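You operate a simulated robot arm through the tools that you are given. There is no shell and no other tool. Be economical: measure what you need, move in short steps, check, and stop when the job is done.

You run a simulated robot arm. Do the job below in one go: nothing can be reset, and whatever is moved stays where it is left.

Task
Book in the No. 4 spit bag on the open balance.
Fine: switch on, weigh the bag and save, put it back, switch off. Save no other bag. Set down upright: what you pick out.

Only the result counts: the job must be done as asked and must still hold three seconds after the hand-in. Knocking over, shifting, dropping, spilling or breaking anything else fails it.

Robot
A 5-joint arm with a two-finger parallel gripper, fixed in place. Base frame: the origin is at the foot of the arm, x ahead of it, y to its left, z up; the work surface is at about z = 0. Lengths are in m, angles in degrees, forces in N, time in s.
With the tool pointing down near the work surface it reaches from about 0.26 to 0.68 m from the base axis. Its first joint turns from -66.0 to 66.0 degrees. The tool tilts only in the upright plane through the base axis and itself; it spins freely about its own axis. Payload 2.9 kg.
Tool frame: the origin (TCP) lies between the finger pads and is the grasp point; the fingertips stand 0.03 m ahead of it; z points along the fingers, y is the line along which they close. Largest opening 0.11 m; finger width 0.02, thickness 0.01; the body of the gripper, 0.048 by 0.112 m, starts 0.055 m behind the TCP.
Orientation is that of the tool frame in the base frame, as a unit quaternion [x, y, z, w]. With the fingers straight down and closing along the base's y, the tool's x points along the base's -x, its y along +y and its z along -z.

Tools
- The arm moves only by the tool move_arm. Its argument "plan" is a list of rows, each a list of 7 numbers: the gripper command, from -1 (fully open) to 1 (shut), values between in proportion, then the shift along the base's x, y, z in cm, then the turn, a rotation vector about the base's x, y, z in degrees. In form: [[gripper, x, y, z, ax, ay, az], ...]. A call has 1 to 8 rows; each row is the pose to reach, as a shift and turn from the pose commanded when the call began. A row lasts 0.2 s, in which the tool goes at most 0.05 m and 8.6 degrees; a call with a longer step from one row to the next is refused whole, and so is a gripper value outside its range. A pose out of reach is approached as far as the arm can. The call stops where the force on the tool passes 90 N (or 10 N more than at its start, if that is more) or the arm is blocked; 0.2 s more then pass. Each finger travels about 0.108 m/s and halts on what it meets, pressing with about 40 N; the grip force reading is that of the motor and also rises with nothing between the fingers. The clock runs only during rows and for 0.2 s after the last one: add rows that repeat a pose to give the fingers time. It gives the time, the measured TCP pose, the force on the tool (base axes), the opening and the grip force at its end, in the units of the frame above (readings bear some noise), with the torque about the TCP (base axes, N m) and any sound that the robot's microphone picked up.
- Cameras (640 x 400 px; columns grow to the right, rows downward): "scene" is fixed at [0.0165, -0.437, 0.6058]; the picture's right is [0.91, -0.41, 0.00], its down [-0.24, -0.53, -0.82] and it looks along [0.34, 0.74, -0.58] (base axes); focal length 326 px, centre (320, 200). "wrist" rides on the gripper at [0.072, 0.017, -0.103] in the tool frame; the picture's right is [-0.23, 0.97, 0.00], its down [-0.76, -0.18, -0.62] and it looks along [-0.61, -0.14, 0.78] (tool axes); focal length 222 px, centre (320, 200).
- snapshot(camera): a new picture of that camera. No time passes.
- locate(camera, pixels): for up to 12 pixels [column, row] of the newest picture of that camera ("zoom" is the newest enlarged one), the place [x, y, z] in the base frame of the surface seen there, good to about 0.002 m. No time passes.
- close_up(camera, box): a new picture of the part [left, top, right, bottom] of that camera's present view, enlarged. No time passes.
- close_job(): hands the job in; it is judged then, once.

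Go step by step. Measure first, check grasps and placings, and put right what went wrong. The budget is 80 turns and 34 pictures, counting those below and the enlarged ones. Unless the task says otherwise, let go and move clear before handing in, and close with one line.

The tools are called after ">>>" as name(argument=value, ...) on one line, values as JSON. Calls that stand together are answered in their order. move_arm: Moves the arm, as the interface text tells. Its arguments: {"type":"object","properties":{"plan":{"type":"array","items":{"type":"array","items":{"type":"number"}}}},"required":["plan"]} The other tools are called the same way: snapshot (camera) takes a picture; locate (camera, pixels) gives the place of the surface under pixels of a picture; close_up (camera, box) takes an enlarged picture of a part of a camera's view; close_job () hands the job in.

At the start:

```text
time_s: 0.0
tcp_pos: [0.4522, 0.1328, 0.3776]
orientation: [-0.001, 1.0, 0.0, 0.0]
ft_force: [0.3, 0.1, 0.2]
torque: [-0.01, 0.01, 0.0]
opening: 0.1097
grasp_force: 0.0
```

scene: 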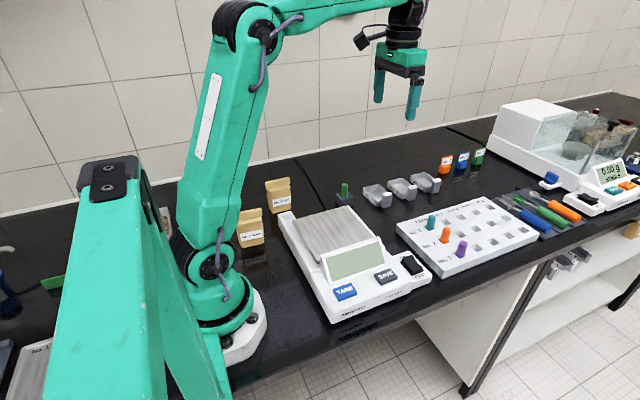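
wrist: 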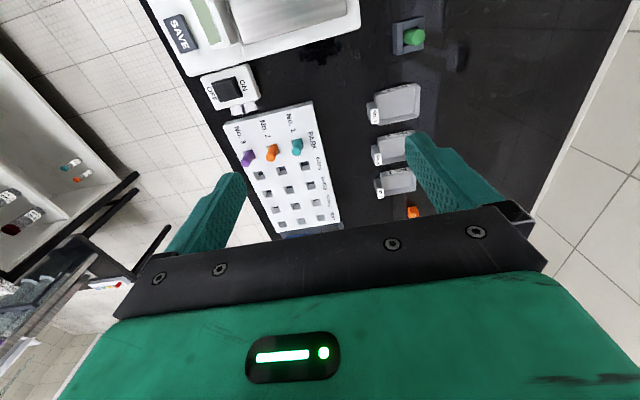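

The scene shows an open balance near (340,260) with a rocker switch at (412,265), and tan bags at (250,228) and (278,195). I will zoom in to read the labels.

>>> close_up(camera="scene", box=[220, 160, 320, 260])

>>> close_up(camera="scene", box=[270, 190, 450, 330])

>>> close_up(camera="scene", box=[0, 180, 200, 400])

```text
4.00 times, centred on (270, 210) of scene
```

zoom: 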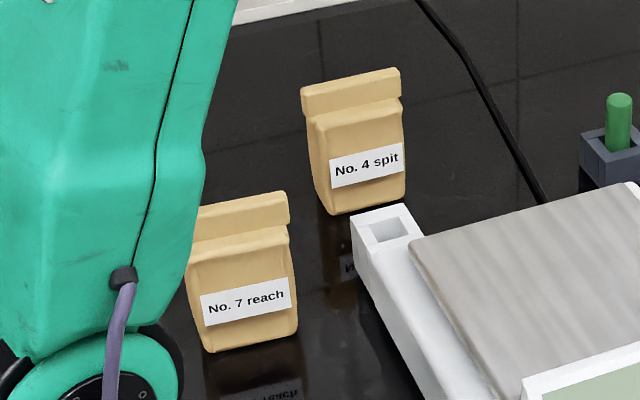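

```text
2.86 times, centred on (360, 260) of scene
```

zoom: 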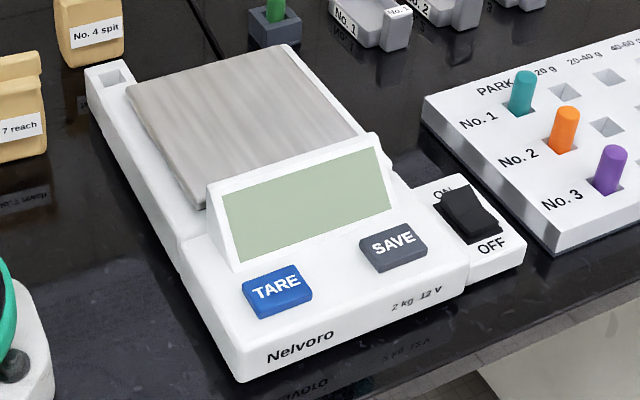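

```text
1.82 times, centred on (100, 290) of scene
```

zoom: 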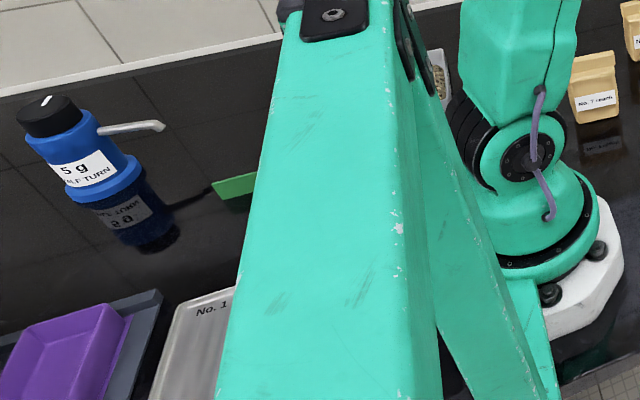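

I found bag "No. 4 spit" at about (278,195). Now I'll measure the bag, pan, buttons and switch.

>>> locate(camera="scene", pixels=[[277, 179], [267, 184], [289, 179], [270, 190], [290, 186], [274, 211], [290, 207], [266, 182], [250, 212], [248, 225], [255, 244], [262, 211]])

>>> locate(camera="scene", pixels=[[294, 219], [340, 208], [330, 235], [370, 236], [325, 253], [344, 292], [386, 275], [407, 261], [414, 267], [411, 258], [417, 272], [354, 262]])

>>> close_up(camera="scene", box=[370, 240, 450, 300])

```text
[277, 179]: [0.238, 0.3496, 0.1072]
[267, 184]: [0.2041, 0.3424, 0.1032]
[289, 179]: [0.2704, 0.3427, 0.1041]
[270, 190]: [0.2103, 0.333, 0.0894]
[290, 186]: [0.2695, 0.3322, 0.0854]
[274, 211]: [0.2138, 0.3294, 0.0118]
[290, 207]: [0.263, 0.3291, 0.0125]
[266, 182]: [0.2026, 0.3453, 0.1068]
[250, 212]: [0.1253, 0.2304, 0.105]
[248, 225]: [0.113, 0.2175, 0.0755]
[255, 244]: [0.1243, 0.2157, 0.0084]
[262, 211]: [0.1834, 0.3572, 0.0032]
```

```text
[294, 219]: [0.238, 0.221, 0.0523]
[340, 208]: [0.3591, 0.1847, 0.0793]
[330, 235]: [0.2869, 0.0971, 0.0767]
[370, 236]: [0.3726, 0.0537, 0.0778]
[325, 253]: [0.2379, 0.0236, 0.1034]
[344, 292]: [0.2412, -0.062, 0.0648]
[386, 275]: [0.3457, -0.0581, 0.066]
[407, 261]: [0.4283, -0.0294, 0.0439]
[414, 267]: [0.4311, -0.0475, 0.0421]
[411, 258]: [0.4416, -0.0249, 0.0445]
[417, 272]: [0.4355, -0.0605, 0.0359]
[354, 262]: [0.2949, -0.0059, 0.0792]
```

```text
6.67 times, centred on (410, 270) of scene
```

zoom: 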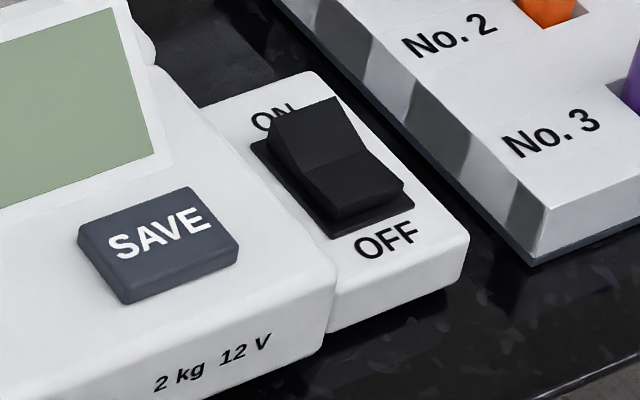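

The rocker's ON end (zoom (305,125)) is raised, so the balance is off. I'll measure the rocker, SAVE key and pan corners exactly.

>>> locate(camera="zoom", pixels=[[275, 125], [335, 102], [305, 130], [325, 160], [365, 155], [345, 180], [340, 212], [400, 185], [160, 235], [90, 235], [200, 195], [230, 240]])

>>> locate(camera="scene", pixels=[[296, 221], [342, 209], [373, 236], [316, 252], [278, 178], [272, 180], [286, 178], [344, 189], [308, 216]])

```text
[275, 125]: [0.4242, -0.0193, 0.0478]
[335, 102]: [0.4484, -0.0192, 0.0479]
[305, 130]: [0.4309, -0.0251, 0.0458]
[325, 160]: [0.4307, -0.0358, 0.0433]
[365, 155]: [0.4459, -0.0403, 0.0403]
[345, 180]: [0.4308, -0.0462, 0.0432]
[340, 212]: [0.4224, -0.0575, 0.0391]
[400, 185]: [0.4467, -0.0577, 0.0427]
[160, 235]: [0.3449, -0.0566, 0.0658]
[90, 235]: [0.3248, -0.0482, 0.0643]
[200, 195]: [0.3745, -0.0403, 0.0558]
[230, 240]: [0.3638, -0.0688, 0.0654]
```

```text
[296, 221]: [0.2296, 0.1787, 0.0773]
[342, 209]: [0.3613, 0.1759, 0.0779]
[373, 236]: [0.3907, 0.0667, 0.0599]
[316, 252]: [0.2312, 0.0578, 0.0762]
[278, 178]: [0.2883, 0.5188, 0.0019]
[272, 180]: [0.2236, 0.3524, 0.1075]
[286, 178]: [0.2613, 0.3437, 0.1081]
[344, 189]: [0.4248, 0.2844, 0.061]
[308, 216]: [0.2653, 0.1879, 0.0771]
```

Rocker ON end is at about (0.4355, -0.02, 0.048) and SAVE at about (0.345, -0.055, 0.066). I'll close the fingers and move above the ON end.

>>> move_arm(plan=[[1, -0.3, -2.5, -3.6, 0, 0, 0], [1, -0.6, -5, -7.2, 0, 0, 0], [1, -0.9, -7.5, -10.8, 0, 0, 0], [1, -1.2, -10, -14.5, 0, 0, 0], [1, -1.5, -13, -18, 0, 0, 0], [1, -1.65, -15.8, -21.5, 0, 0, 0], [1, -1.65, -15.8, -25, 0, 0, 0], [1, -1.65, -15.8, -25, 0, 0, 0]])

```text
time_s: 1.8
tcp_pos: [0.4344, -0.0257, 0.1266]
orientation: [0.0, 1.0, -0.001, 0.0]
ft_force: [0.1, 0.5, 0.4]
torque: [0.02, -0.01, 0.01]
opening: 0.0002
grasp_force: 38.0
```

The fingers are shut above the ON end, with the tips at z≈0.097. I'll press down in small steps to about z=0.041.

>>> move_arm(plan=[[1, 0.1, 0, -2.5, 0, 0, 0], [1, 0.1, 0, -4.5, 0, 0, 0], [1, 0.1, 0, -5.0, 0, 0, 0], [1, 0.1, 0, -5.4, 0, 0, 0], [1, 0.1, 0, -5.6, 0, 0, 0]])

```text
time_s: 3.0
tcp_pos: [0.4365, -0.0248, 0.0716]
orientation: [-0.001, 1.0, 0.0, 0.0]
ft_force: [-1.2, 0.1, 5.7]
torque: [0.02, 0.04, 0.01]
opening: 0.0001
grasp_force: 37.3
```

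>>> close_up(camera="scene", box=[310, 220, 450, 310])

```text
4.44 times, centred on (380, 265) of scene
```

zoom: 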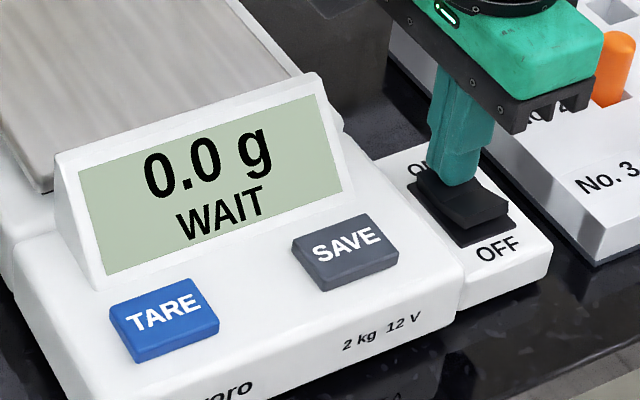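

The display reads 0.0 g / WAIT, so the balance is on. I'll lift off and travel over bag No. 4 while opening the gripper.

>>> move_arm(plan=[[1, 0, 0, 4, 0, 0, 0], [1, 0, 0, 8.5, 0, 0, 0], [0, 0, 0, 13, 0, 0, 0], [-1, 0, 2, 17, 0, 0, 0], [-1, -2, 6, 19, 0, 0, 0], [-1, -4, 10, 20, 0, 0, 0], [-1, -6, 14, 20, 0, 0, 0], [-1, -8, 18, 20, 0, 0, 0]])

>>> move_arm(plan=[[-1, -2, 4, 0, 0, 0, 0], [-1, -4, 8, 0, 0, 0, 0], [-1, -6, 12, 0, 0, 0, 0], [-1, -8, 16, 0, 0, 0, 0], [-1, -10, 19, 0, 0, 0, 0], [-1, -12, 19.8, 0, 0, 0, 0]])

>>> snapshot(camera="wrist")

>>> snapshot(camera="scene")

```text
time_s: 4.8
tcp_pos: [0.3582, 0.1553, 0.2701]
orientation: [0.0, 1.0, -0.001, -0.001]
ft_force: [-0.5, 0.9, -0.7]
torque: [-0.02, -0.01, 0.0]
opening: 0.11
grasp_force: 0.0
```

```text
time_s: 6.2
tcp_pos: [0.2371, 0.3526, 0.27]
orientation: [0.0, 1.0, 0.001, 0.0]
ft_force: [-0.5, -0.4, 0.7]
torque: [0.01, 0.0, 0.06]
opening: 0.11
grasp_force: 0.1
```

```text
26 pictures are left
```

wrist: 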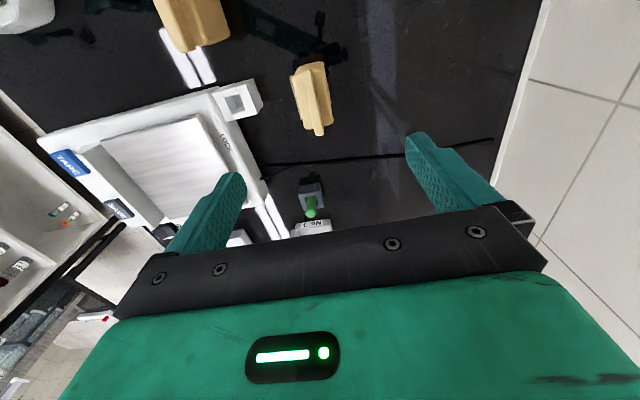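

```text
25 pictures are left
```

scene: 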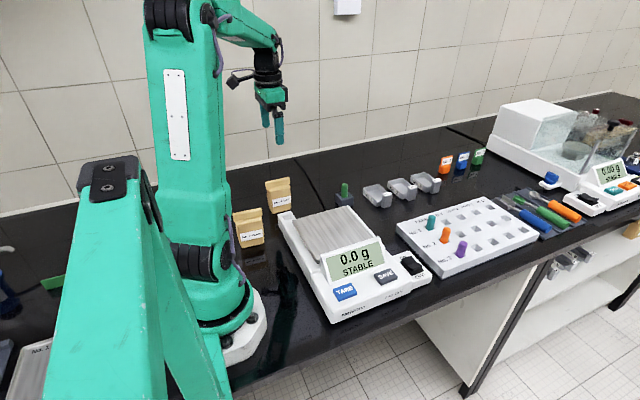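

The balance shows 0.0 g STABLE. I'll measure the bag's outline from the wrist view near (312,97).

>>> close_up(camera="wrist", box=[260, 50, 370, 150])

>>> locate(camera="wrist", pixels=[[310, 68], [318, 130], [315, 100], [325, 95], [300, 90], [308, 128], [331, 120], [322, 66], [293, 78], [302, 122], [330, 100], [324, 134]])

```text
4.00 times, centred on (315, 100) of wrist
```

zoom: 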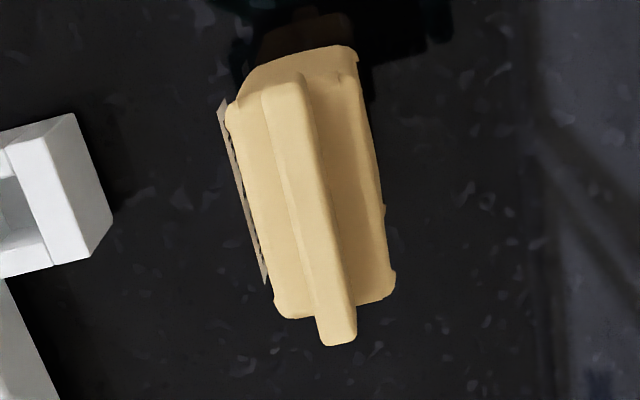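

```text
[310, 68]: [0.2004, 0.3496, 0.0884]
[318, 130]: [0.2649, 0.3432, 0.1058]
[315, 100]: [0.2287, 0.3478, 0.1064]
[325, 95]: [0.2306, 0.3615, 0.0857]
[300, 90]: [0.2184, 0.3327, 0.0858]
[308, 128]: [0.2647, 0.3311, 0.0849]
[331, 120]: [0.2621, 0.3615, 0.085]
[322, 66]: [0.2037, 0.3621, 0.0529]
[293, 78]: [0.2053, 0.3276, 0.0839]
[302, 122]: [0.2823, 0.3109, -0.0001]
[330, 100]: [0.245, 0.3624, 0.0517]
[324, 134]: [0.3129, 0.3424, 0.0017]
```

The bag body spans x 0.205–0.270 and y 0.329–0.364, with its shoulder at z 0.086. I'll descend so the TCP sits at (0.237, 0.347, 0.063).

>>> move_arm(plan=[[-1, 0, -0.6, -4, 0, 0, 0], [-1, 0, -0.6, -8, 0, 0, 0], [-1, 0, -0.6, -12, 0, 0, 0], [-1, 0, -0.6, -15, 0, 0, 0], [-1, 0, -0.6, -18, 0, 0, 0], [-1, 0, -0.6, -20, 0, 0, 0], [-1, 0, -0.6, -20.7, 0, 0, 0], [-1, 0, -0.6, -20.7, 0, 0, 0]])

>>> move_arm(plan=[[-0.4, 0, 0, 0, 0, 0, 0], [0.2, 0, 0, 0, 0, 0, 0], [0.42, 0, 0, 0, 0, 0, 0], [0.46, 0, 0, 0, 0, 0, 0], [0.46, 0, 0, 0, 0, 0, 0]])

>>> snapshot(camera="scene")

```text
time_s: 8.0
tcp_pos: [0.2358, 0.3465, 0.0647]
orientation: [0.0, 1.0, 0.0, 0.0]
ft_force: [-0.2, -0.6, 0.3]
torque: [-0.01, -0.02, -0.02]
opening: 0.11
grasp_force: 0.0
```

```text
time_s: 9.2
tcp_pos: [0.2348, 0.3482, 0.0652]
orientation: [0.0, 1.0, -0.001, 0.0]
ft_force: [-0.4, -0.2, -0.3]
torque: [-0.02, 0.06, -0.03]
opening: 0.0419
grasp_force: 40.5
```

```text
23 pictures are left
```

scene: 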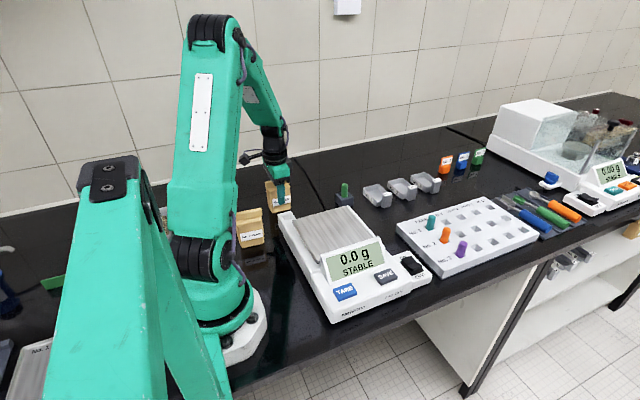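

The fingers hold the bag at 0.042 m with 40 N. I'll lift it straight up 14 cm, then carry it above the pan.

>>> move_arm(plan=[[0.5, 0, 0, 2, 0, 0, 0], [0.5, 0, 0, 5, 0, 0, 0], [0.5, 0, 0, 8, 0, 0, 0], [0.5, 0, 0, 11, 0, 0, 0], [0.5, 0, 0, 14, 0, 0, 0], [0.5, 0, 0, 14, 0, 0, 0]])

>>> move_arm(plan=[[0.5, 1, -3, 0, 0, 0, 0], [0.5, 2, -6.5, 0, 0, 0, 0], [0.5, 3, -10, 0, 0, 0, 0], [0.5, 4, -13.5, 0, 0, 0, 0], [0.5, 5, -17, 0, 0, 0, 0], [0.5, 6, -20, 0, 0, 0, 0], [0.5, 6.5, -22.3, 0, 0, 0, 0], [0.5, 6.5, -22.3, 0, 0, 0, 0]])

>>> snapshot(camera="scene")

```text
time_s: 10.6
tcp_pos: [0.2348, 0.3473, 0.2063]
orientation: [0.0, 1.0, 0.0, 0.0]
ft_force: [0.0, 0.0, -1.8]
torque: [-0.01, 0.02, -0.02]
opening: 0.0417
grasp_force: 39.7
```

```text
time_s: 12.4
tcp_pos: [0.3019, 0.1241, 0.2065]
orientation: [0.001, 1.0, 0.0, 0.0]
ft_force: [0.3, 0.1, -2.3]
torque: [-0.01, -0.01, -0.02]
opening: 0.0417
grasp_force: 40.2
```

```text
22 pictures are left
```

scene: 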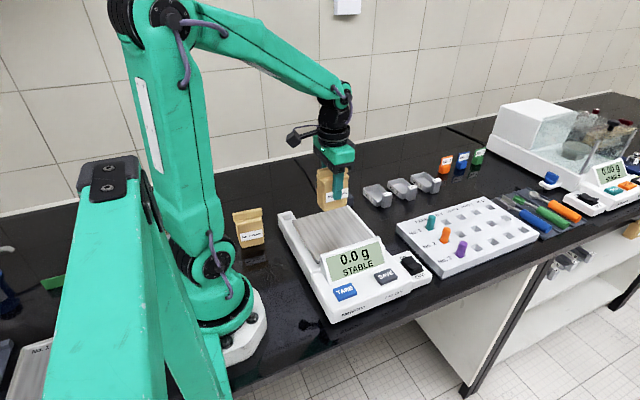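

The bag is held upright above the pan, with its bottom at about z 0.142 and the pan at 0.078. I'll lower it, finishing in fine steps.

>>> move_arm(plan=[[0.5, 0, 0, -2.5, 0, 0, 0], [0.5, 0, 0, -4.5, 0, 0, 0], [0.5, 0, 0, -5.6, 0, 0, 0], [0.5, 0, 0, -6.0, 0, 0, 0], [0.5, 0, 0, -6.2, 0, 0, 0]])

>>> close_up(camera="scene", box=[280, 150, 440, 290])

```text
time_s: 13.6
tcp_pos: [0.2998, 0.1225, 0.1418]
orientation: [0.0, 1.0, 0.0, 0.0]
ft_force: [-0.5, -0.1, -1.3]
torque: [0.04, 0.01, 0.0]
opening: 0.0417
grasp_force: 39.6
```

```text
2.86 times, centred on (360, 220) of scene
```

zoom: 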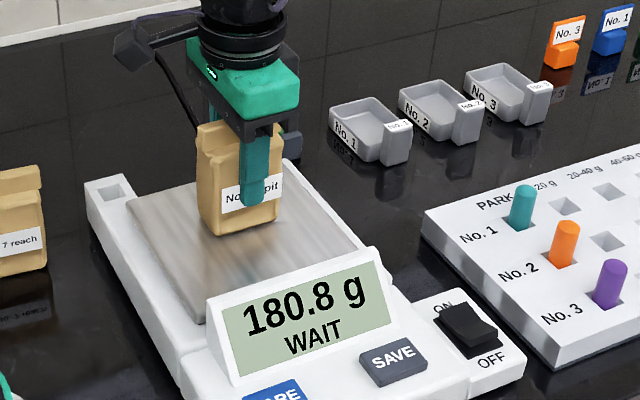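

The display reads 180.8 g / WAIT, so the bag is on the pan. I'll open partway (about 0.075 m) and lift clear.

>>> move_arm(plan=[[0.2, 0, 0, 0, 0, 0, 0], [-0.1, 0, 0, 0, 0, 0, 0], [-0.36, 0, 0, 0, 0, 0, 0], [-0.36, 0, 0, 0, 0, 0, 0], [-0.36, 0, 0, 3, 0, 0, 0], [-0.36, 0, 0, 7, 0, 0, 0], [-0.36, 0, 0, 11, 0, 0, 0], [-0.36, 0, 0, 14, 0, 0, 0]])

>>> close_up(camera="scene", box=[280, 150, 440, 310])

```text
time_s: 15.4
tcp_pos: [0.3005, 0.124, 0.2854]
orientation: [0.0, 1.0, 0.0, 0.0]
ft_force: [-0.4, 0.5, 0.0]
torque: [-0.03, 0.03, -0.01]
opening: 0.0749
grasp_force: 0.1
```

```text
2.50 times, centred on (360, 230) of scene
```

zoom: 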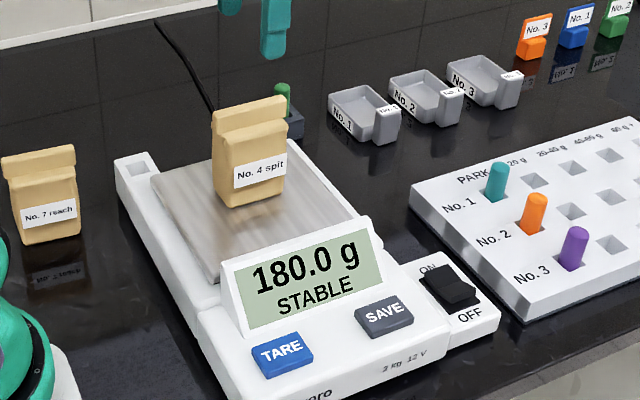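

The display reads 180.0 g STABLE. I'll move above the SAVE key at (0.345, -0.056) with the fingers shut.

>>> move_arm(plan=[[1, 0.8, -4, 0, 0, 0, 0], [1, 1.6, -8, 0, 0, 0, 0], [1, 2.4, -12, 0, 0, 0, 0], [1, 3.4, -15, -3, 0, 0, 0], [1, 4.4, -17.9, -6, 0, 0, 0], [1, 4.5, -17.9, -10, 0, 0, 0], [1, 4.5, -17.9, -14, 0, 0, 0], [1, 4.5, -17.9, -16, 0, 0, 0]])

>>> close_up(camera="scene", box=[310, 220, 450, 310])

```text
time_s: 17.2
tcp_pos: [0.3468, -0.0552, 0.1236]
orientation: [0.0, 1.0, 0.0, 0.0]
ft_force: [0.7, -0.9, 0.5]
torque: [-0.01, 0.01, -0.01]
opening: 0.0
grasp_force: 37.6
```

```text
4.44 times, centred on (380, 265) of scene
```

zoom: 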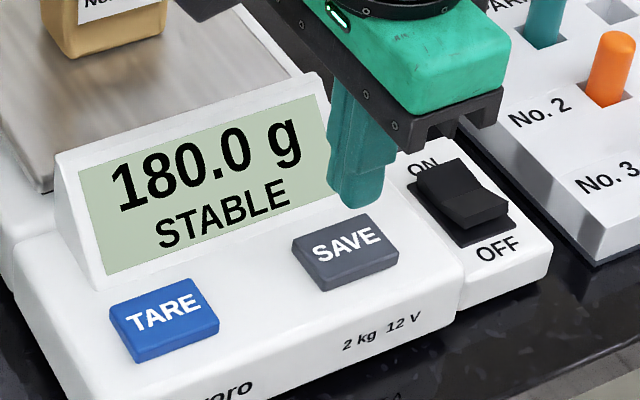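

The fingertips hang 2.8 cm above the SAVE key and the reading is still stable. I'll press gently once.

>>> move_arm(plan=[[1, 0, 0, -1.5, 0, 0, 0], [1, 0, 0, -2.4, 0, 0, 0], [1, 0, 0, -2.8, 0, 0, 0], [1, 0, 0, -3.0, 0, 0, 0]])

>>> close_up(camera="scene", box=[310, 220, 450, 310])

```text
time_s: 18.2
tcp_pos: [0.3455, -0.0559, 0.0924]
orientation: [0.001, 1.0, 0.0, 0.0]
ft_force: [0.1, -0.4, -0.2]
torque: [-0.02, -0.01, 0.01]
opening: 0.0003
grasp_force: 38.0
```

```text
4.44 times, centred on (380, 265) of scene
```

zoom: 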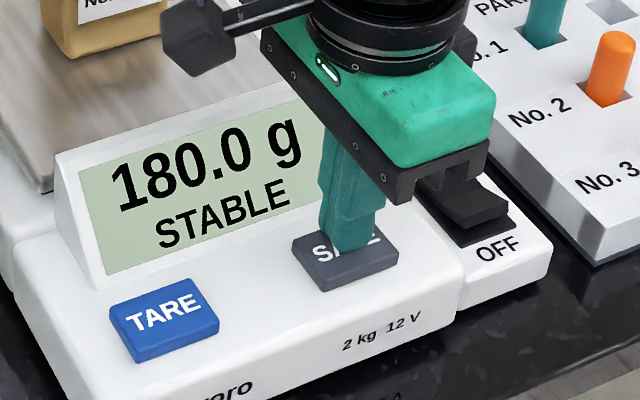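

No contact force yet, and the display is unchanged. I'll press another few millimetres.

>>> move_arm(plan=[[1, 0, 0, -0.15, 0, 0, 0], [1, 0, 0, -0.3, 0, 0, 0]])

>>> close_up(camera="scene", box=[310, 220, 450, 310])

```text
time_s: 18.8
tcp_pos: [0.347, -0.0555, 0.0904]
orientation: [0.0, 1.0, 0.0, 0.0]
ft_force: [-0.1, 1.0, 1.9]
torque: [0.03, 0.04, 0.01]
opening: 0.0
grasp_force: 38.2
heard: click
```

```text
4.44 times, centred on (380, 265) of scene
```

zoom: 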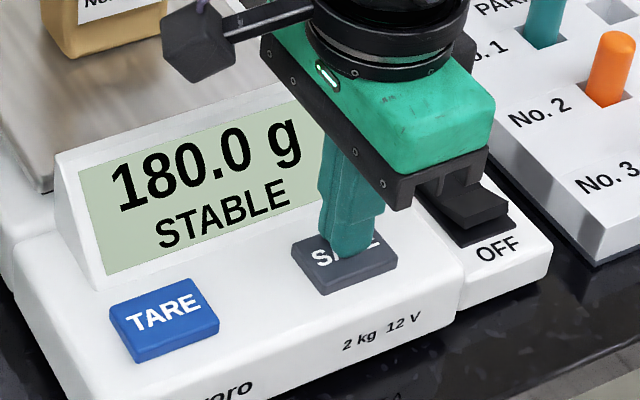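

A click was heard at 1.9 N. I'll release the key by lifting and check the display.

>>> move_arm(plan=[[1, 0, 0, 1.5, 0, 0, 0]])

>>> close_up(camera="scene", box=[310, 220, 450, 310])

```text
time_s: 19.2
tcp_pos: [0.3456, -0.056, 0.1057]
orientation: [0.0, 1.0, 0.0, 0.0]
ft_force: [0.2, 0.0, 0.3]
torque: [-0.02, 0.02, -0.03]
opening: 0.0
grasp_force: 37.3
```

```text
4.44 times, centred on (380, 265) of scene
```

zoom: 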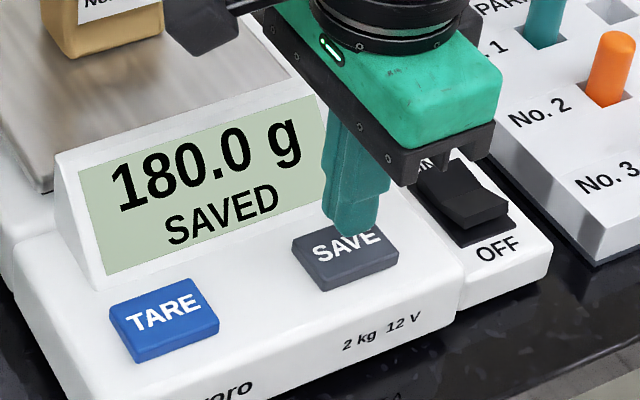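

The display reads 180.0 g SAVED. I'll go up and back over the bag with the fingers opened to 0.075 m.

>>> move_arm(plan=[[1, 0, 0, 4.5, 0, 0, 0], [1, 0, 0, 9, 0, 0, 0], [1, 0, 0, 13.5, 0, 0, 0], [0, -0.8, 3, 17, 0, 0, 0], [-0.36, -1.6, 7, 18, 0, 0, 0], [-0.36, -2.6, 11, 18, 0, 0, 0], [-0.36, -3.6, 15, 18, 0, 0, 0], [-0.36, -4.5, 17.9, 18, 0, 0, 0]])

>>> move_arm(plan=[[-0.36, 0, 0, 0, 0, 0, 0]])

```text
time_s: 21.0
tcp_pos: [0.2988, 0.1244, 0.2834]
orientation: [0.0, 1.0, 0.0, 0.0]
ft_force: [0.1, 0.5, 0.0]
torque: [0.0, 0.02, 0.02]
opening: 0.0748
grasp_force: 0.1
```

```text
time_s: 21.4
tcp_pos: [0.2986, 0.1219, 0.2831]
orientation: [-0.001, 1.0, 0.001, 0.0]
ft_force: [-0.7, -0.6, 0.2]
torque: [-0.02, -0.01, -0.01]
opening: 0.0746
grasp_force: 0.0
```

The hand is at (0.299, 0.123, 0.283), above the bag. I'll descend 14 cm around it and then grip.

>>> move_arm(plan=[[-0.36, 0.1, 0, -3.5, 0, 0, 0], [-0.36, 0.1, 0, -7, 0, 0, 0], [-0.36, 0.1, 0, -10, 0, 0, 0], [-0.36, 0.1, 0, -12.5, 0, 0, 0], [-0.36, 0.1, 0, -14, 0, 0, 0], [-0.36, 0.1, 0, -14, 0, 0, 0]])

>>> move_arm(plan=[[0, 0, 0, 0, 0, 0, 0], [0.3, 0, 0, 0, 0, 0, 0], [0.5, 0, 0, 0, 0, 0, 0], [0.5, 0, 0, 0, 0, 0, 0]])

```text
time_s: 22.8
tcp_pos: [0.3036, 0.1237, 0.1437]
orientation: [0.001, 1.0, 0.0, 0.0]
ft_force: [-0.6, -0.6, 0.0]
torque: [0.0, 0.01, -0.01]
opening: 0.0746
grasp_force: 0.0
```

```text
time_s: 23.8
tcp_pos: [0.3033, 0.1227, 0.1433]
orientation: [-0.001, 1.0, 0.001, 0.0]
ft_force: [-0.5, 0.4, 0.5]
torque: [0.0, -0.01, -0.01]
opening: 0.0418
grasp_force: 39.8
```

The bag is gripped again (0.042 m, 40 N). I'll lift and retrace the carry in reverse.

>>> move_arm(plan=[[0.5, 0, 0, 2, 0, 0, 0], [0.5, 0, 0, 4.5, 0, 0, 0], [0.5, 0, 0, 7, 0, 0, 0], [0.5, 0, 0, 7, 0, 0, 0]])

>>> move_arm(plan=[[0.5, -1, 3.5, 0, 0, 0, 0], [0.5, -2, 7, 0, 0, 0, 0], [0.5, -3, 10.5, 0, 0, 0, 0], [0.5, -4, 14, 0, 0, 0, 0], [0.5, -5, 17.5, 0, 0, 0, 0], [0.5, -6, 20.5, 0, 0, 0, 0], [0.5, -6.5, 22.3, 0, 0, 0, 0], [0.5, -6.5, 22.3, 0, 0, 0, 0]])

>>> move_arm(plan=[[0.5, 0, 0, -3.5, 0, 0, 0], [0.5, 0, 0, -7, 0, 0, 0], [0.5, 0, 0, -10, 0, 0, 0], [0.5, 0, 0, -12.5, 0, 0, 0], [0.5, 0, 0, -14, 0, 0, 0], [0.5, 0, 0, -14.6, 0, 0, 0], [0.5, 0, 0, -14.6, 0, 0, 0]])

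>>> snapshot(camera="scene")

```text
time_s: 24.8
tcp_pos: [0.3024, 0.1225, 0.2149]
orientation: [0.0, 1.0, 0.001, 0.0]
ft_force: [0.4, -0.9, -1.9]
torque: [0.02, -0.03, 0.02]
opening: 0.0415
grasp_force: 39.7
```

```text
time_s: 26.6
tcp_pos: [0.2378, 0.3465, 0.2139]
orientation: [0.001, 1.0, 0.002, 0.0]
ft_force: [0.1, 0.3, -0.7]
torque: [0.0, 0.0, -0.01]
opening: 0.0416
grasp_force: 39.8
```

```text
time_s: 28.2
tcp_pos: [0.2375, 0.3468, 0.069]
orientation: [0.0, 1.0, 0.0, 0.0]
ft_force: [-2.0, -1.7, 2.5]
torque: [-0.04, 0.06, 0.03]
opening: 0.0415
grasp_force: 39.8
```

```text
15 pictures are left
```

scene: 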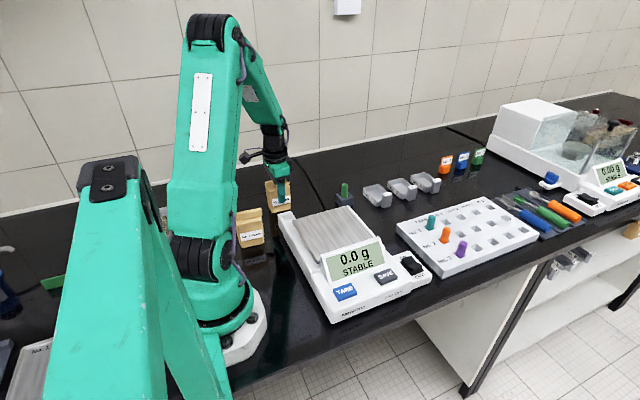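

The bag is touching down (+2.5 N, about 4 N above the carried reading) at its original spot. I'll release it and rise.

>>> move_arm(plan=[[0.2, 0, 0, 0, 0, 0, 0], [-0.1, 0, 0, 0, 0, 0, 0], [-0.4, 0, 0, 0, 0, 0, 0], [-0.4, 0, 0, 0, 0, 0, 0], [-0.4, 0, 0, 3, 0, 0, 0], [-0.4, 0, 0, 7.5, 0, 0, 0], [-0.4, 0, 0, 12, 0, 0, 0], [-0.4, 0, 0, 16.5, 0, 0, 0]])

>>> move_arm(plan=[[0, 0, 0, 4.5, 0, 0, 0], [0.5, 2, -4, 4.5, 0, 0, 0], [1, 4, -8, 4.5, 0, 0, 0], [1, 6, -12, 4.5, 0, 0, 0], [1, 8, -16, 4.5, 0, 0, 0], [1, 10, -20, 4.5, 0, 0, 0], [1, 12, -24, 4.5, 0, 0, 0], [1, 14, -28, 4.5, 0, 0, 0]])

>>> close_up(camera="scene", box=[220, 160, 440, 310])

```text
time_s: 30.0
tcp_pos: [0.2384, 0.3486, 0.235]
orientation: [-0.001, 1.0, 0.0, 0.0]
ft_force: [-0.7, -0.2, -0.2]
torque: [0.0, 0.02, 0.02]
opening: 0.0767
grasp_force: 0.1
```

```text
time_s: 31.8
tcp_pos: [0.3779, 0.0671, 0.2783]
orientation: [-0.001, 1.0, 0.001, 0.0]
ft_force: [-0.6, -0.6, 0.4]
torque: [-0.01, 0.01, 0.04]
opening: 0.0002
grasp_force: 37.7
```

```text
2.67 times, centred on (330, 235) of scene
```

zoom: 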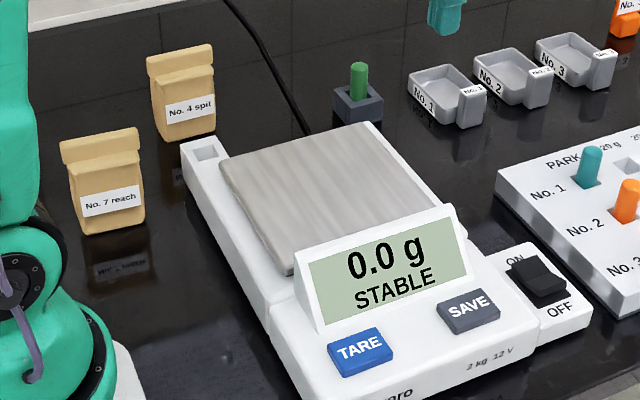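

The bag stands upright back in its place and the pan reads 0.0 g. Next I'll go above the OFF end of the rocker at (0.436, -0.050).

>>> move_arm(plan=[[1, 1.5, -3, 0, 0, 0, 0], [1, 3, -6, -1, 0, 0, 0], [1, 4.5, -9, -3, 0, 0, 0], [1, 5.9, -11.7, -6, 0, 0, 0], [1, 5.9, -11.7, -10, 0, 0, 0], [1, 5.9, -11.7, -14, 0, 0, 0], [1, 5.9, -11.7, -16.5, 0, 0, 0], [1, 5.9, -11.7, -16.5, 0, 0, 0]])

>>> close_up(camera="scene", box=[360, 230, 460, 300])

```text
time_s: 33.6
tcp_pos: [0.435, -0.0504, 0.114]
orientation: [0.001, 1.0, 0.0, 0.0]
ft_force: [0.4, 1.0, 0.3]
torque: [0.0, -0.03, -0.02]
opening: 0.0001
grasp_force: 37.6
```

```text
5.71 times, centred on (410, 265) of scene
```

zoom: 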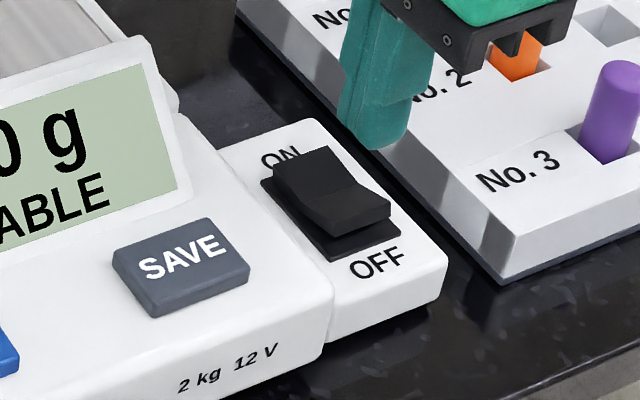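

The fingers are above the OFF end, and the purple peg is well clear. I'll press down.

>>> move_arm(plan=[[1, 0, 0, -2.5, 0, 0, 0], [1, 0, 0, -3.4, 0, 0, 0], [1, 0, 0, -3.9, 0, 0, 0], [1, 0, 0, -4.25, 0, 0, 0]])

>>> move_arm(plan=[[1, 0, 0, 4, 0, 0, 0], [1, 0, 0, 8.5, 0, 0, 0], [1, 0, 0, 13, 0, 0, 0], [1, 0, 0, 17.5, 0, 0, 0]])

>>> snapshot(camera="scene")

>>> close_up(camera="scene", box=[310, 220, 450, 310])

```text
time_s: 34.6
tcp_pos: [0.4352, -0.0499, 0.071]
orientation: [0.0, 1.0, 0.0, 0.0]
ft_force: [-0.2, -0.7, 0.4]
torque: [-0.02, 0.01, 0.0]
opening: 0.0002
grasp_force: 37.8
```

```text
time_s: 35.6
tcp_pos: [0.4367, -0.0519, 0.2477]
orientation: [0.0, 1.0, 0.0, 0.0]
ft_force: [1.1, -0.3, -0.7]
torque: [-0.03, 0.05, 0.01]
opening: 0.0
grasp_force: 38.0
```

```text
12 pictures are left
```

scene: 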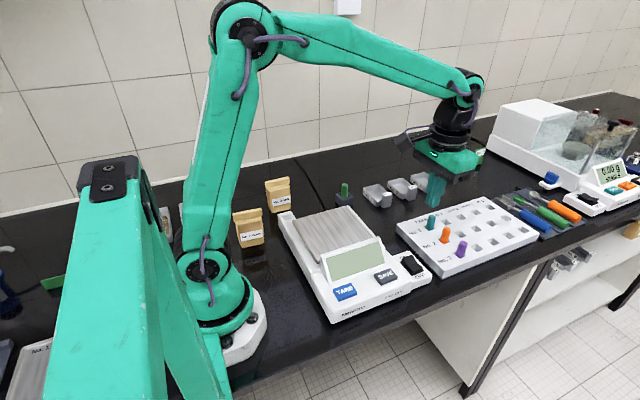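

```text
4.44 times, centred on (380, 265) of scene
```

zoom: 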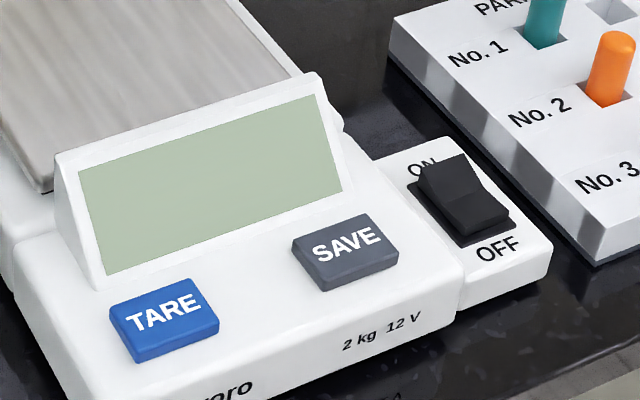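

The display is blank, the rocker is on OFF, and bag No. 4 stands upright in its place at (278,195). The hand is clear, so I'm handing in.

>>> close_job()

```text
The job is handed in.
```

The No. 4 spit bag was weighed and saved once at 180.0 g, put back upright in its place, and the balance was switched off.
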